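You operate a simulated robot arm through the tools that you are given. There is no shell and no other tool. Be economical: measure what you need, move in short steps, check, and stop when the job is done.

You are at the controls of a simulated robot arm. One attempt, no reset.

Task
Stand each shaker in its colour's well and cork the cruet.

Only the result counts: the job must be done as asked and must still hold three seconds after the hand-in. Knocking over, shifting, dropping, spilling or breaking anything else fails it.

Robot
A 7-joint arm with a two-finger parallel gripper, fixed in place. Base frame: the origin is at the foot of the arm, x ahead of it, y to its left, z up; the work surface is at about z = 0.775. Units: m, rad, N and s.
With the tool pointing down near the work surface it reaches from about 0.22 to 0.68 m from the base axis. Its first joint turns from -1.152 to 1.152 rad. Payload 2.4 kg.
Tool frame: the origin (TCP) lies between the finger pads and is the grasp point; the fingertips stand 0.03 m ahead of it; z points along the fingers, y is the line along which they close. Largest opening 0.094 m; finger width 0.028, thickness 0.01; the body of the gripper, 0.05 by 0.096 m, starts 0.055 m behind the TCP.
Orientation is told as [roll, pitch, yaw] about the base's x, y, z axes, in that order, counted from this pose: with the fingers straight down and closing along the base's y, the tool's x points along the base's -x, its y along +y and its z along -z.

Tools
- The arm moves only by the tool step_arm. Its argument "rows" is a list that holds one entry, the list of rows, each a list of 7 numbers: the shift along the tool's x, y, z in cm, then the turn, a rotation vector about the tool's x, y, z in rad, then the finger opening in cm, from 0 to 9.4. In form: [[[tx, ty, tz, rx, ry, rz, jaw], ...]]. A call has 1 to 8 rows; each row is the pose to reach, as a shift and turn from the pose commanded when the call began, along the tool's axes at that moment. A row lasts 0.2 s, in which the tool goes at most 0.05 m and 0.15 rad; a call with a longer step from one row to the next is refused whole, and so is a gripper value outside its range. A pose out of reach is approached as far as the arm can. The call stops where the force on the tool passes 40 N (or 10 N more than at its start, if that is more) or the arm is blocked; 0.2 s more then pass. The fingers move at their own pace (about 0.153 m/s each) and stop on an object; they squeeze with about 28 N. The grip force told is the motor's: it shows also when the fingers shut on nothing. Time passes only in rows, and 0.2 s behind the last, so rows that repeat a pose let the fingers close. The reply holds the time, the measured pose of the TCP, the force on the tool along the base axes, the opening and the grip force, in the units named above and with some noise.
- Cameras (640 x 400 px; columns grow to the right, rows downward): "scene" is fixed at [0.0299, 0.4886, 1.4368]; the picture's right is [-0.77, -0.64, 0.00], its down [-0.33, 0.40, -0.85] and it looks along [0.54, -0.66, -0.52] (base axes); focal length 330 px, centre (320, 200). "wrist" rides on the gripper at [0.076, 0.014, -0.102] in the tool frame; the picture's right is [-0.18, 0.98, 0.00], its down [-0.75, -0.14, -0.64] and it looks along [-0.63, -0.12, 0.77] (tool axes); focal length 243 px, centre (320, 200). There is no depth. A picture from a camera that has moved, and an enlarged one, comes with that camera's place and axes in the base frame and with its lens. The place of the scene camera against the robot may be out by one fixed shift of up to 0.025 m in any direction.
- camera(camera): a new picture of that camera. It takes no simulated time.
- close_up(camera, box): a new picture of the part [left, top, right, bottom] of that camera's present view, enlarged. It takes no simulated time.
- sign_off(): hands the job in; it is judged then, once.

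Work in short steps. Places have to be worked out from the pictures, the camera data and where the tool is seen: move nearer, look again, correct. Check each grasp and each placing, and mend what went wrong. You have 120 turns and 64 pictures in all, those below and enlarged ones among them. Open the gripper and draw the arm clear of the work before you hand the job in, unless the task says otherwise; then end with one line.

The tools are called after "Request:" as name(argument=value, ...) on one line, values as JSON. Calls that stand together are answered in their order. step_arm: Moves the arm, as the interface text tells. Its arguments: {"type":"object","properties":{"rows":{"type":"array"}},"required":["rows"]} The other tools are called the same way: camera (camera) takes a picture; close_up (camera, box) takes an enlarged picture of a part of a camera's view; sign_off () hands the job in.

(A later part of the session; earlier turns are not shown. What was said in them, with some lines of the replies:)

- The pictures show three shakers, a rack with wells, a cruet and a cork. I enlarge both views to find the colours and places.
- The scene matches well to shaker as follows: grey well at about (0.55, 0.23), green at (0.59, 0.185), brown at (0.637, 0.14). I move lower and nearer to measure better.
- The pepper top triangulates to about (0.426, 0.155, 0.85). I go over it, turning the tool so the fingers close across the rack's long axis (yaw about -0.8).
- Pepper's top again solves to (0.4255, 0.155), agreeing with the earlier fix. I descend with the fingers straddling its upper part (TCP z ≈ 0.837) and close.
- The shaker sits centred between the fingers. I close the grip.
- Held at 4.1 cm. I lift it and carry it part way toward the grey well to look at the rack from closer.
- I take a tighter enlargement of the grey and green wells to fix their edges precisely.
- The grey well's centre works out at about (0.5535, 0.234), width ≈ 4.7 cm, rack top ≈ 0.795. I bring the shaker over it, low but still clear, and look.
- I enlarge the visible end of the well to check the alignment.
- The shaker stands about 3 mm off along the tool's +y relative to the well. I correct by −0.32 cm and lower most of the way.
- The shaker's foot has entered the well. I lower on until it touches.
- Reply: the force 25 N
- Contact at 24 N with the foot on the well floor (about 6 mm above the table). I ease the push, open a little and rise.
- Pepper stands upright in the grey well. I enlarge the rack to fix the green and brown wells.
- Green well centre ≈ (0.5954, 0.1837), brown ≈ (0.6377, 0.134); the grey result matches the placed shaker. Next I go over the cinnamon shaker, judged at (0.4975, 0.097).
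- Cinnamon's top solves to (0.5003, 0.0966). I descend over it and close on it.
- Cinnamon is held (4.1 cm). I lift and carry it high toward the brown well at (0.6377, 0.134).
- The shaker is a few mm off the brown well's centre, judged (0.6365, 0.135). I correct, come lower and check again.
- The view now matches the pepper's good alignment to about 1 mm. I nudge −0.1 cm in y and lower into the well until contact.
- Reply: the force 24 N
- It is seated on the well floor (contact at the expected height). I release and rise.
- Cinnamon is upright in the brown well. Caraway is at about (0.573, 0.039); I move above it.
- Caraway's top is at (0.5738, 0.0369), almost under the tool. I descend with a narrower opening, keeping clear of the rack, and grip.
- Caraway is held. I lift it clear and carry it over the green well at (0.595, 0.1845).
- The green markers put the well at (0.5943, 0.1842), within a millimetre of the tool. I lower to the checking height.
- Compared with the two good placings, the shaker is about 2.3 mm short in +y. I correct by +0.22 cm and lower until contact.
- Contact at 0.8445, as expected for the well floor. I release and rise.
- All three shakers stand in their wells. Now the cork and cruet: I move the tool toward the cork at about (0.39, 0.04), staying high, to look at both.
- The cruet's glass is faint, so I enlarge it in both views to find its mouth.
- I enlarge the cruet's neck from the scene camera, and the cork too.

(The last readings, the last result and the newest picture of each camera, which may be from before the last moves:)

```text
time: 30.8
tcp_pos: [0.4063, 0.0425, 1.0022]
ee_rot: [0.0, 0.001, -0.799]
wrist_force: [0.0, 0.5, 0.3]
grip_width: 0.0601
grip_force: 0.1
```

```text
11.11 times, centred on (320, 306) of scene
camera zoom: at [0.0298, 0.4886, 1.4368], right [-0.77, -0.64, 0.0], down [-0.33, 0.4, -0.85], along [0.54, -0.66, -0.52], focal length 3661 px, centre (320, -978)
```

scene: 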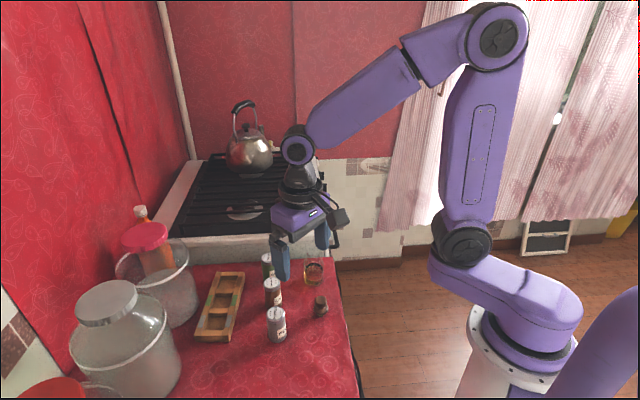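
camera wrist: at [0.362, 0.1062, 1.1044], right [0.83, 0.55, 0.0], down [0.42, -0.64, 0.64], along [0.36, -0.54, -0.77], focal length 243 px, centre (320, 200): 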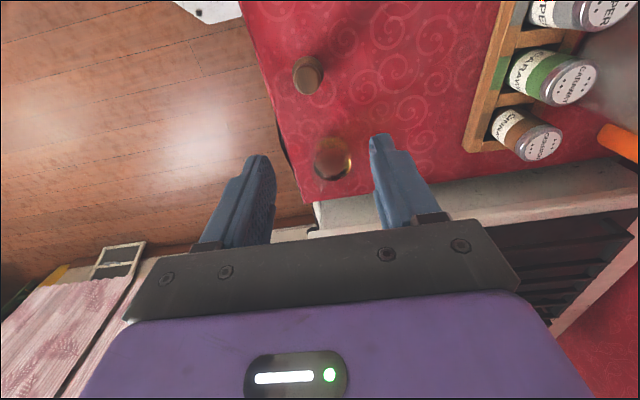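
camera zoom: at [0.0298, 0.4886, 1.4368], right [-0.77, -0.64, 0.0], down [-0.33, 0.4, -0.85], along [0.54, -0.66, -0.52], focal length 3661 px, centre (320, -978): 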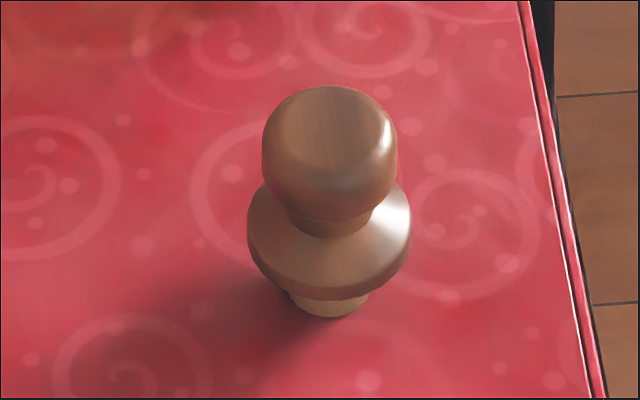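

From the scene camera, corrected using the placed shakers, the cruet's mouth is at about (0.476, -0.039, 0.881). The cork stands at about (0.386, 0.041), with its top at 0.828 and the flange just below 0.805. I move lower over the cork to check it.

Request:
step_arm(rows=[[[0.5, -0.5, 3, 0, 0, 0, 6], [1.3, -1.4, 6, 0, 0, 0, 6], [1.3, -1.4, 7, 0, 0, 0, 6], [1.3, -1.4, 7, 0, 0, 0, 6]]])

Request:
camera(camera="wrist")

Request:
close_up(camera="wrist", box=[260, 60, 380, 180])

```text
time: 31.8
tcp_pos: [0.3872, 0.0415, 0.9318]
ee_rot: [0.0, 0.0, -0.801]
wrist_force: [-0.5, -0.2, 0.7]
grip_width: 0.0601
grip_force: 0.1
```

```text
20 pictures are left
camera wrist: at [0.3441, 0.1055, 1.0342], right [0.83, 0.55, 0.0], down [0.42, -0.64, 0.64], along [0.36, -0.54, -0.77], focal length 243 px, centre (320, 200)
```

wrist: 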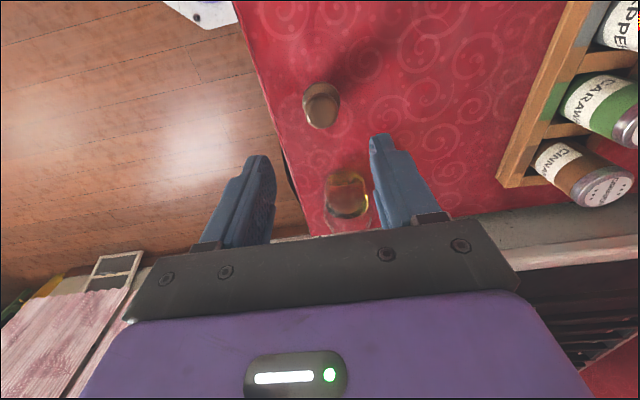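

```text
3.33 times, centred on (320, 120) of wrist
camera zoom: at [0.3441, 0.1055, 1.0342], right [0.83, 0.55, 0.0], down [0.42, -0.64, 0.64], along [0.36, -0.54, -0.77], focal length 809 px, centre (320, 467)
```

zoom: 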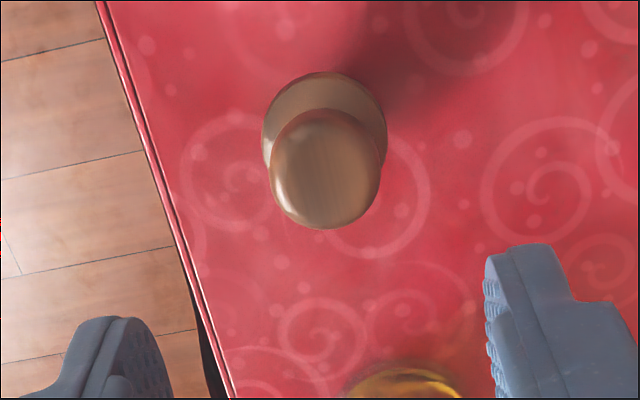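

The cork's axis is at about (0.387, 0.043), and the knob centre is at z ≈ 0.82. I come down so the fingertips end just above the flange, then close on the knob.

Request:
step_arm(rows=[[[0.14, 0.1, 3, 0, 0, 0, 6], [0.14, 0.1, 6, 0, 0, 0, 6], [0.14, 0.1, 8.5, 0, 0, 0, 6], [0.14, 0.1, 9.4, 0, 0, 0, 6], [0.14, 0.1, 9.4, 0, 0, 0, 6]]])

Request:
camera(camera="wrist")

Request:
close_up(camera="scene", box=[290, 270, 350, 330])

```text
time: 33.0
tcp_pos: [0.3873, 0.0457, 0.8378]
ee_rot: [0.0, 0.001, -0.801]
wrist_force: [0.6, 0.5, 0.9]
grip_width: 0.0597
grip_force: 0.0
```

```text
18 pictures are left
camera wrist: at [0.3444, 0.1085, 0.9403], right [0.83, 0.55, 0.0], down [0.42, -0.64, 0.64], along [0.36, -0.54, -0.77], focal length 243 px, centre (320, 200)
```

wrist: 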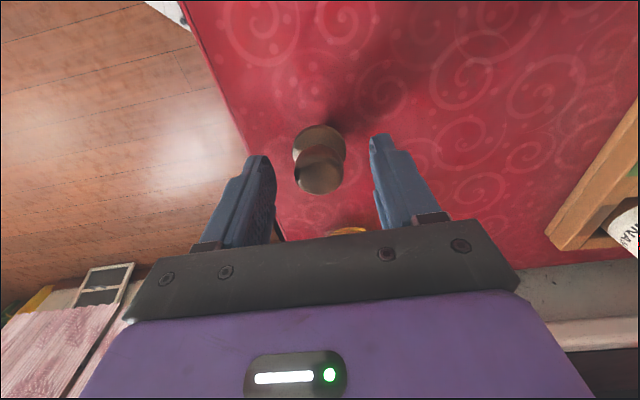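

```text
6.67 times, centred on (320, 300) of scene
camera zoom: at [0.0299, 0.4886, 1.4368], right [-0.77, -0.64, 0.0], down [-0.33, 0.4, -0.85], along [0.54, -0.66, -0.52], focal length 2197 px, centre (320, -467)
```

zoom: 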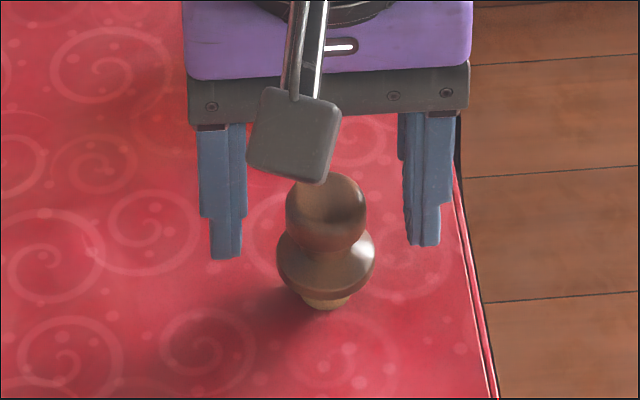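

The knob is centred between the fingers. I raise 2 mm for clearance above the flange and close gently.

Request:
step_arm(rows=[[[0, 0, -0.2, 0, 0, 0, 6], [0, 0, -0.2, 0, 0, 0, 4], [0, 0, -0.2, 0, 0, 0, 3], [0, 0, -0.2, 0, 0, 0, 2.4], [0, 0, -0.2, 0, 0, 0, 2.0], [0, 0, -0.2, 0, 0, 0, 2.0]]])

Request:
close_up(camera="scene", box=[290, 270, 350, 330])

```text
time: 34.4
tcp_pos: [0.3881, 0.0445, 0.8388]
ee_rot: [0.0, -0.001, -0.8]
wrist_force: [-0.2, -0.6, 0.0]
grip_width: 0.0266
grip_force: 28.3
```

```text
6.67 times, centred on (320, 300) of scene
camera zoom: at [0.0299, 0.4886, 1.4368], right [-0.77, -0.64, 0.0], down [-0.33, 0.4, -0.85], along [0.54, -0.66, -0.52], focal length 2197 px, centre (320, -467)
```

zoom: 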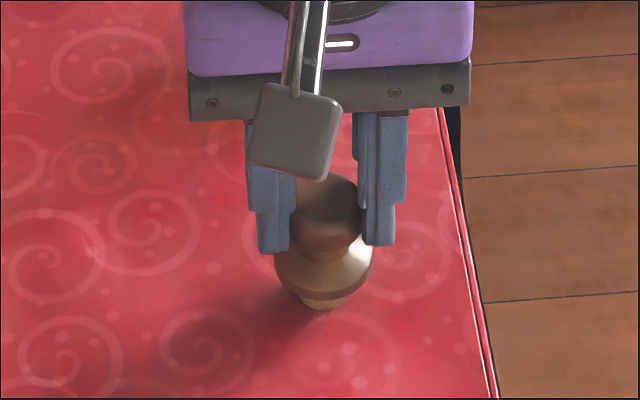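

Cork gripped on its knob. I lift it well above the cruet's height and go part way toward the cruet to view its mouth.

Request:
step_arm(rows=[[[0, 0, -4, 0, 0, 0, 2], [0, 0, -8.5, 0, 0, 0, 2], [0, 0, -13, 0, 0, 0, 2], [0, 0, -16, 0, 0, 0, 2], [-2, 0, -16, 0, 0, 0, 2], [-4, 0, -16, 0, 0, 0, 2], [-4, 0, -16, 0, 0, 0, 2]]])

Request:
camera(camera="wrist")

Request:
close_up(camera="scene", box=[280, 220, 350, 300])

```text
time: 36.0
tcp_pos: [0.4156, 0.0145, 1.0005]
ee_rot: [0.0, -0.001, -0.799]
wrist_force: [0.6, -0.7, -0.1]
grip_width: 0.0262
grip_force: 27.8
```

```text
15 pictures are left
camera wrist: at [0.3718, 0.0789, 1.1028], right [0.83, 0.55, 0.0], down [0.42, -0.64, 0.64], along [0.35, -0.54, -0.77], focal length 243 px, centre (320, 200)
```

wrist: 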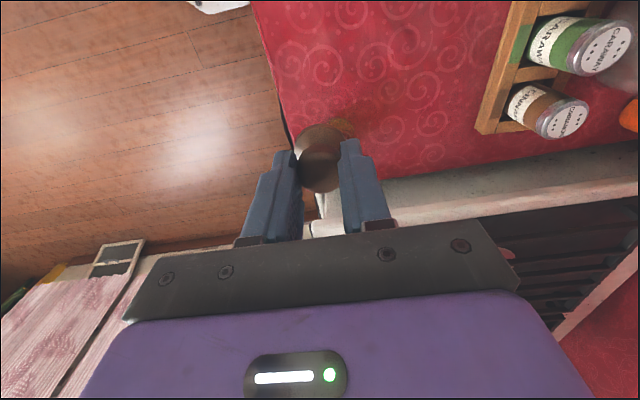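

```text
5.00 times, centred on (315, 260) of scene
camera zoom: at [0.0299, 0.4886, 1.4368], right [-0.77, -0.64, 0.0], down [-0.33, 0.4, -0.85], along [0.54, -0.66, -0.52], focal length 1647 px, centre (345, -100)
```

zoom: 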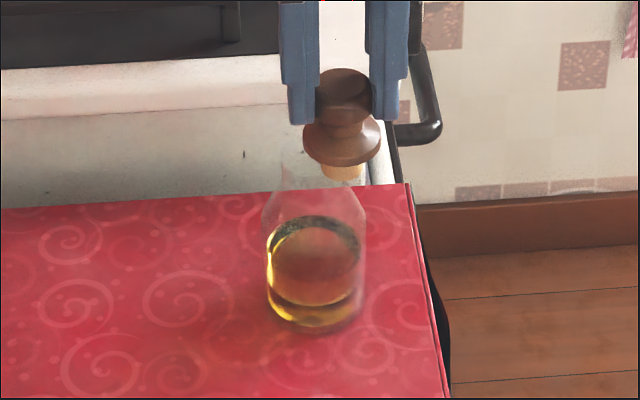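

The cork hides the cruet in the wrist view, so I overshoot high (cork bottom ~5 cm above the mouth). That should show the mouth from almost overhead.

Request:
step_arm(rows=[[[-3.5, 0.2, 0, 0, 0, 0, 2], [-7, 0.4, 0, 0, 0, 0, 2], [-10, 0.6, 0, 0, 0, 0, 2], [-12.5, 0.6, 0, 0, 0, 0, 2], [-12.5, 0.6, 0, 0, 0, 0, 2], [-12.5, 0.6, 0, 0, 0, 0, 2]]])

Request:
camera(camera="wrist")

Request:
close_up(camera="wrist", box=[270, 20, 370, 120])

```text
time: 37.4
tcp_pos: [0.5042, -0.0705, 1.0029]
ee_rot: [0.0, 0.001, -0.799]
wrist_force: [-0.2, 0.4, -1.0]
grip_width: 0.0281
grip_force: 28.6
```

```text
13 pictures are left
camera wrist: at [0.4609, -0.0053, 1.1038], right [0.83, 0.55, 0.0], down [0.42, -0.64, 0.64], along [0.35, -0.54, -0.77], focal length 243 px, centre (320, 200)
```

wrist: 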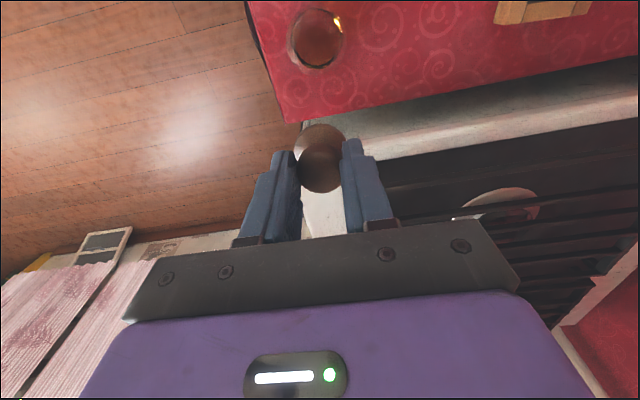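

```text
4.00 times, centred on (320, 70) of wrist
camera zoom: at [0.4609, -0.0053, 1.1038], right [0.83, 0.55, 0.0], down [0.42, -0.64, 0.64], along [0.35, -0.54, -0.77], focal length 970 px, centre (320, 720)
```

zoom: 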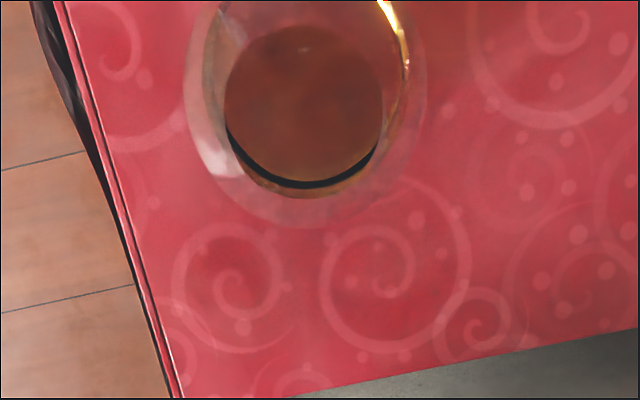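

The near-overhead view puts the mouth about 4.8 cm back along tool x and 0.55 cm along tool y, i.e. near (0.475, -0.0325). I go there, still above the rim, and compare in the scene view.

Request:
step_arm(rows=[[[2.4, 0.3, 0, 0, 0, 0, 2], [4.76, 0.55, 0, 0, 0, 0, 2], [4.76, 0.55, 2, 0, 0, 0, 2], [4.76, 0.55, 3.5, 0, 0, 0, 2], [4.76, 0.55, 3.5, 0, 0, 0, 2]]])

Request:
close_up(camera="scene", box=[290, 226, 340, 286])

Request:
close_up(camera="wrist", box=[270, 80, 370, 200])

```text
time: 38.6
tcp_pos: [0.4748, -0.0312, 0.9658]
ee_rot: [0.0, 0.0, -0.801]
wrist_force: [0.7, 0.4, 0.2]
grip_width: 0.028
grip_force: 27.6
```

```text
6.67 times, centred on (315, 256) of scene
camera zoom: at [0.0299, 0.4886, 1.4368], right [-0.77, -0.64, 0.0], down [-0.33, 0.4, -0.85], along [0.54, -0.66, -0.52], focal length 2197 px, centre (353, -173)
```

zoom: 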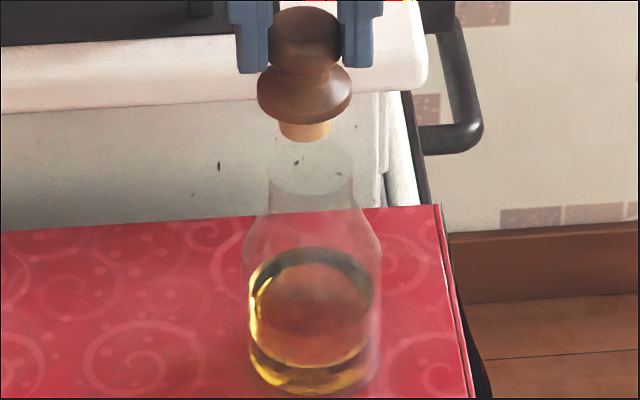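

```text
3.33 times, centred on (320, 140) of wrist
camera zoom: at [0.4325, 0.0331, 1.0679], right [0.83, 0.55, 0.0], down [0.42, -0.64, 0.64], along [0.35, -0.54, -0.77], focal length 809 px, centre (320, 400)
```

zoom: 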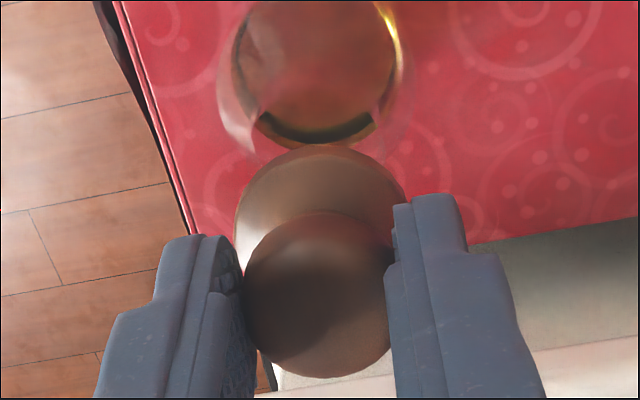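

Both views show the cork almost over the mouth, with the cruet about 1.5 mm toward tool −y. I correct that and lower until the plug has just entered.

Request:
step_arm(rows=[[[0, -0.15, 0, 0, 0, 0, 2], [0, -0.15, 1, 0, 0, 0, 2], [0, -0.15, 1.8, 0, 0, 0, 2], [0, -0.15, 2.5, 0, 0, 0, 2], [0, -0.15, 2.5, 0, 0, 0, 2]]])

Request:
close_up(camera="scene", box=[290, 226, 340, 286])

```text
time: 39.8
tcp_pos: [0.474, -0.0308, 0.9411]
ee_rot: [0.0, 0.0, -0.798]
wrist_force: [-0.4, 0.3, 0.2]
grip_width: 0.0281
grip_force: 28.2
```

```text
6.67 times, centred on (315, 256) of scene
camera zoom: at [0.0299, 0.4886, 1.4368], right [-0.77, -0.64, 0.0], down [-0.33, 0.4, -0.85], along [0.54, -0.66, -0.52], focal length 2197 px, centre (353, -173)
```

zoom: 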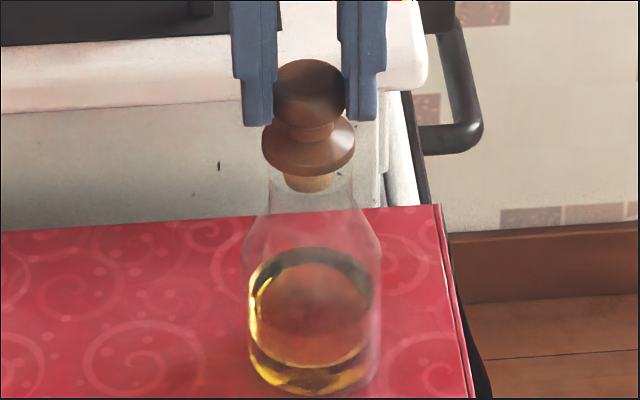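

The plug is entering the mouth, centred and with no contact force. I keep lowering in small steps until the flange seats.

Request:
step_arm(rows=[[[0, 0, 0.3, 0, 0, 0, 2], [0, 0, 0.6, 0, 0, 0, 2], [0, 0, 0.8, 0, 0, 0, 2], [0, 0, 0.95, 0, 0, 0, 2], [0, 0, 0.95, 0, 0, 0, 2]]])

Request:
close_up(camera="scene", box=[290, 226, 340, 286])

```text
time: 41.0
tcp_pos: [0.4744, -0.033, 0.9319]
ee_rot: [0.0, 0.0, -0.8]
wrist_force: [0.6, -0.2, -0.5]
grip_width: 0.028
grip_force: 28.0
```

```text
6.67 times, centred on (315, 256) of scene
camera zoom: at [0.0299, 0.4886, 1.4368], right [-0.77, -0.64, 0.0], down [-0.33, 0.4, -0.85], along [0.54, -0.66, -0.52], focal length 2197 px, centre (353, -173)
```

zoom: 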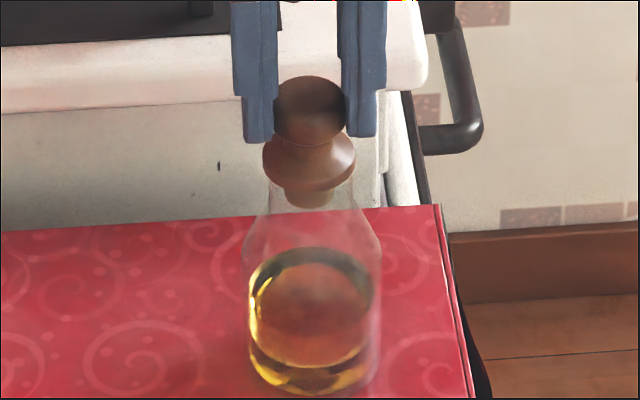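

Still no contact; the plug is visibly inside the neck. I continue down a few more millimetres.

Request:
step_arm(rows=[[[0, 0, 0.15, 0, 0, 0, 2], [0, 0, 0.3, 0, 0, 0, 2], [0, 0, 0.3, 0, 0, 0, 2]]])

```text
time: 41.8
tcp_pos: [0.4747, -0.0318, 0.9289]
ee_rot: [0.002, -0.002, -0.8]
wrist_force: [-3.5, 0.1, 16.7]
grip_width: 0.0283
grip_force: 27.7
```

Contact at 17 N at z 0.929, where the flange was expected to meet the rim. I check the picture before letting go.

Request:
close_up(camera="scene", box=[290, 226, 340, 286])

```text
6.67 times, centred on (315, 256) of scene
camera zoom: at [0.0295, 0.4886, 1.4368], right [-0.77, -0.64, 0.0], down [-0.33, 0.4, -0.85], along [0.54, -0.66, -0.52], focal length 2197 px, centre (353, -173)
```

zoom: 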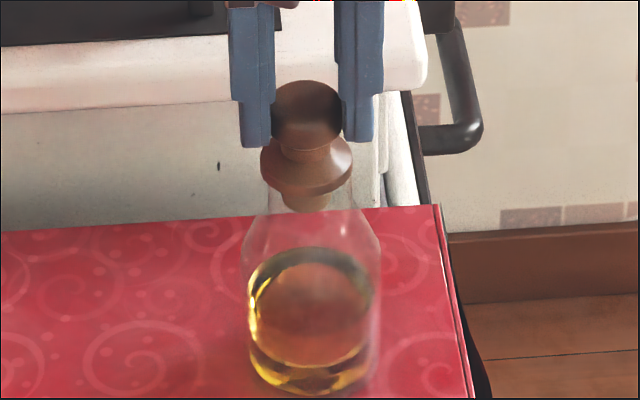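

The flange meets the rim all round. I ease the push, open slowly and rise straight up.

Request:
step_arm(rows=[[[0, 0, -0.15, 0, 0, 0, 2.4], [0, 0, -0.15, 0, 0, 0, 3.2], [0, 0, -0.15, 0, 0, 0, 5], [0, 0, -0.15, 0, 0, 0, 6], [0, 0, -3, 0, 0, 0, 6], [0, 0, -7, 0, 0, 0, 6], [0, 0, -11, 0, 0, 0, 6], [4, 0, -13, 0, 0, 0, 6]]])

Request:
close_up(camera="scene", box=[290, 226, 340, 286])

```text
time: 43.6
tcp_pos: [0.4485, -0.0045, 1.0605]
ee_rot: [0.001, 0.0, -0.8]
wrist_force: [-0.1, -0.1, 0.3]
grip_width: 0.0599
grip_force: 0.1
```

```text
6.67 times, centred on (315, 256) of scene
camera zoom: at [0.0299, 0.4886, 1.4368], right [-0.77, -0.64, 0.0], down [-0.33, 0.4, -0.85], along [0.54, -0.66, -0.52], focal length 2197 px, centre (353, -173)
```

zoom: 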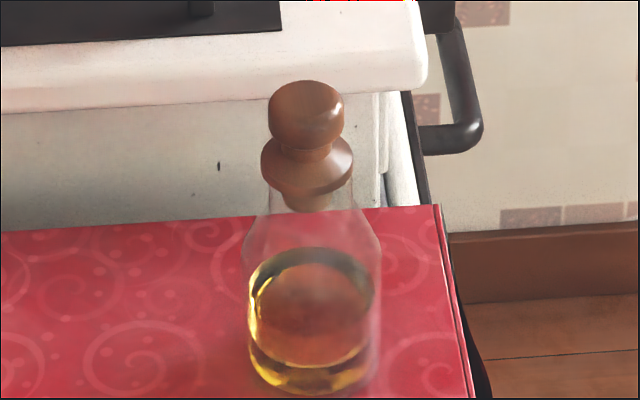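

The cork stands on its own. I take one tight enlargement to verify that it is fully seated.

Request:
close_up(camera="scene", box=[304, 234, 324, 262])

Request:
camera(camera="wrist")

```text
14.29 times, centred on (314, 248) of scene
camera zoom: at [0.0299, 0.4886, 1.4368], right [-0.77, -0.64, 0.0], down [-0.33, 0.4, -0.85], along [0.54, -0.66, -0.52], focal length 4707 px, centre (406, -486)
```

zoom: 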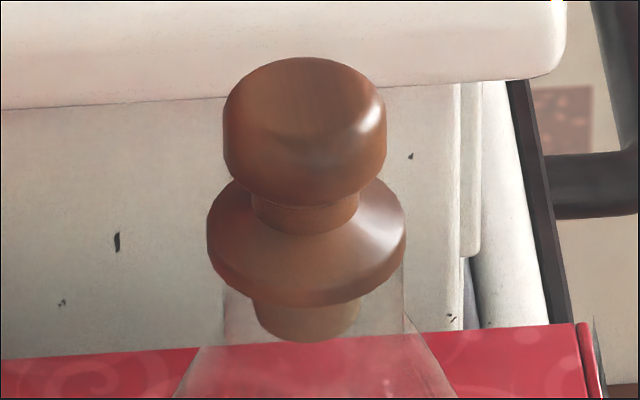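

```text
4 pictures are left
camera wrist: at [0.4051, 0.0599, 1.1628], right [0.83, 0.55, 0.0], down [0.42, -0.64, 0.64], along [0.35, -0.54, -0.77], focal length 243 px, centre (320, 200)
```

wrist: 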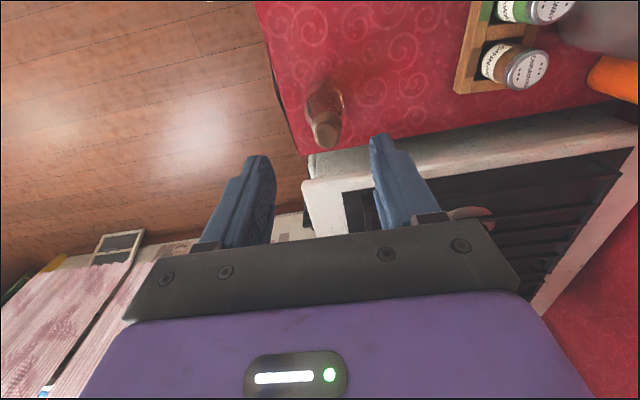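

The flange sits level on the rim with the plug inside the neck, about 1 mm off centre. I draw the arm up and back, then take a last look.

Request:
step_arm(rows=[[[4, 0, -3, 0, 0, 0, 6], [8, 0, -6, 0, 0, 0, 6], [11, 0, -9, 0, 0, 0, 6], [13, 0, -11, 0, 0, 0, 6], [13, 0, -11, 0, 0, 0, 6], [13, 0, -11, 0, 0, 0, 6]]])

Request:
close_up(camera="scene", box=[170, 220, 350, 350])

```text
time: 45.0
tcp_pos: [0.3569, 0.0885, 1.1666]
ee_rot: [-0.001, 0.0, -0.799]
wrist_force: [0.1, -0.5, 1.3]
grip_width: 0.0602
grip_force: 0.1
```

```text
3.08 times, centred on (260, 285) of scene
camera zoom: at [0.0298, 0.4886, 1.4368], right [-0.77, -0.64, 0.0], down [-0.33, 0.4, -0.85], along [0.54, -0.66, -0.52], focal length 1014 px, centre (505, -62)
```

zoom: 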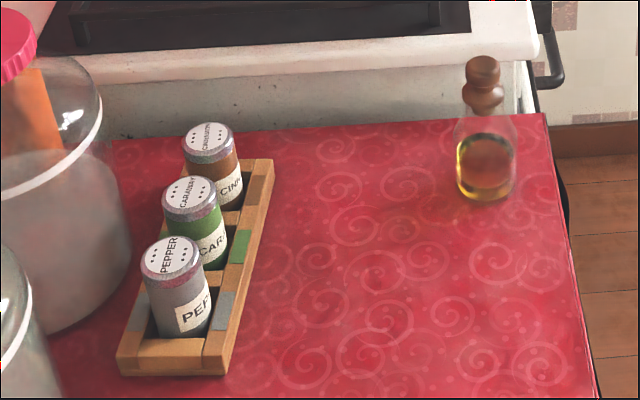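

All three shakers stand in their wells, the cruet is corked and the arm is clear, so I hand the job in.

Request:
sign_off()

```text
The job is handed in.
```

Each shaker stands in the well of its colour, the cruet is corked with the flange resting on its rim, nothing else was disturbed, and the job is handed in.
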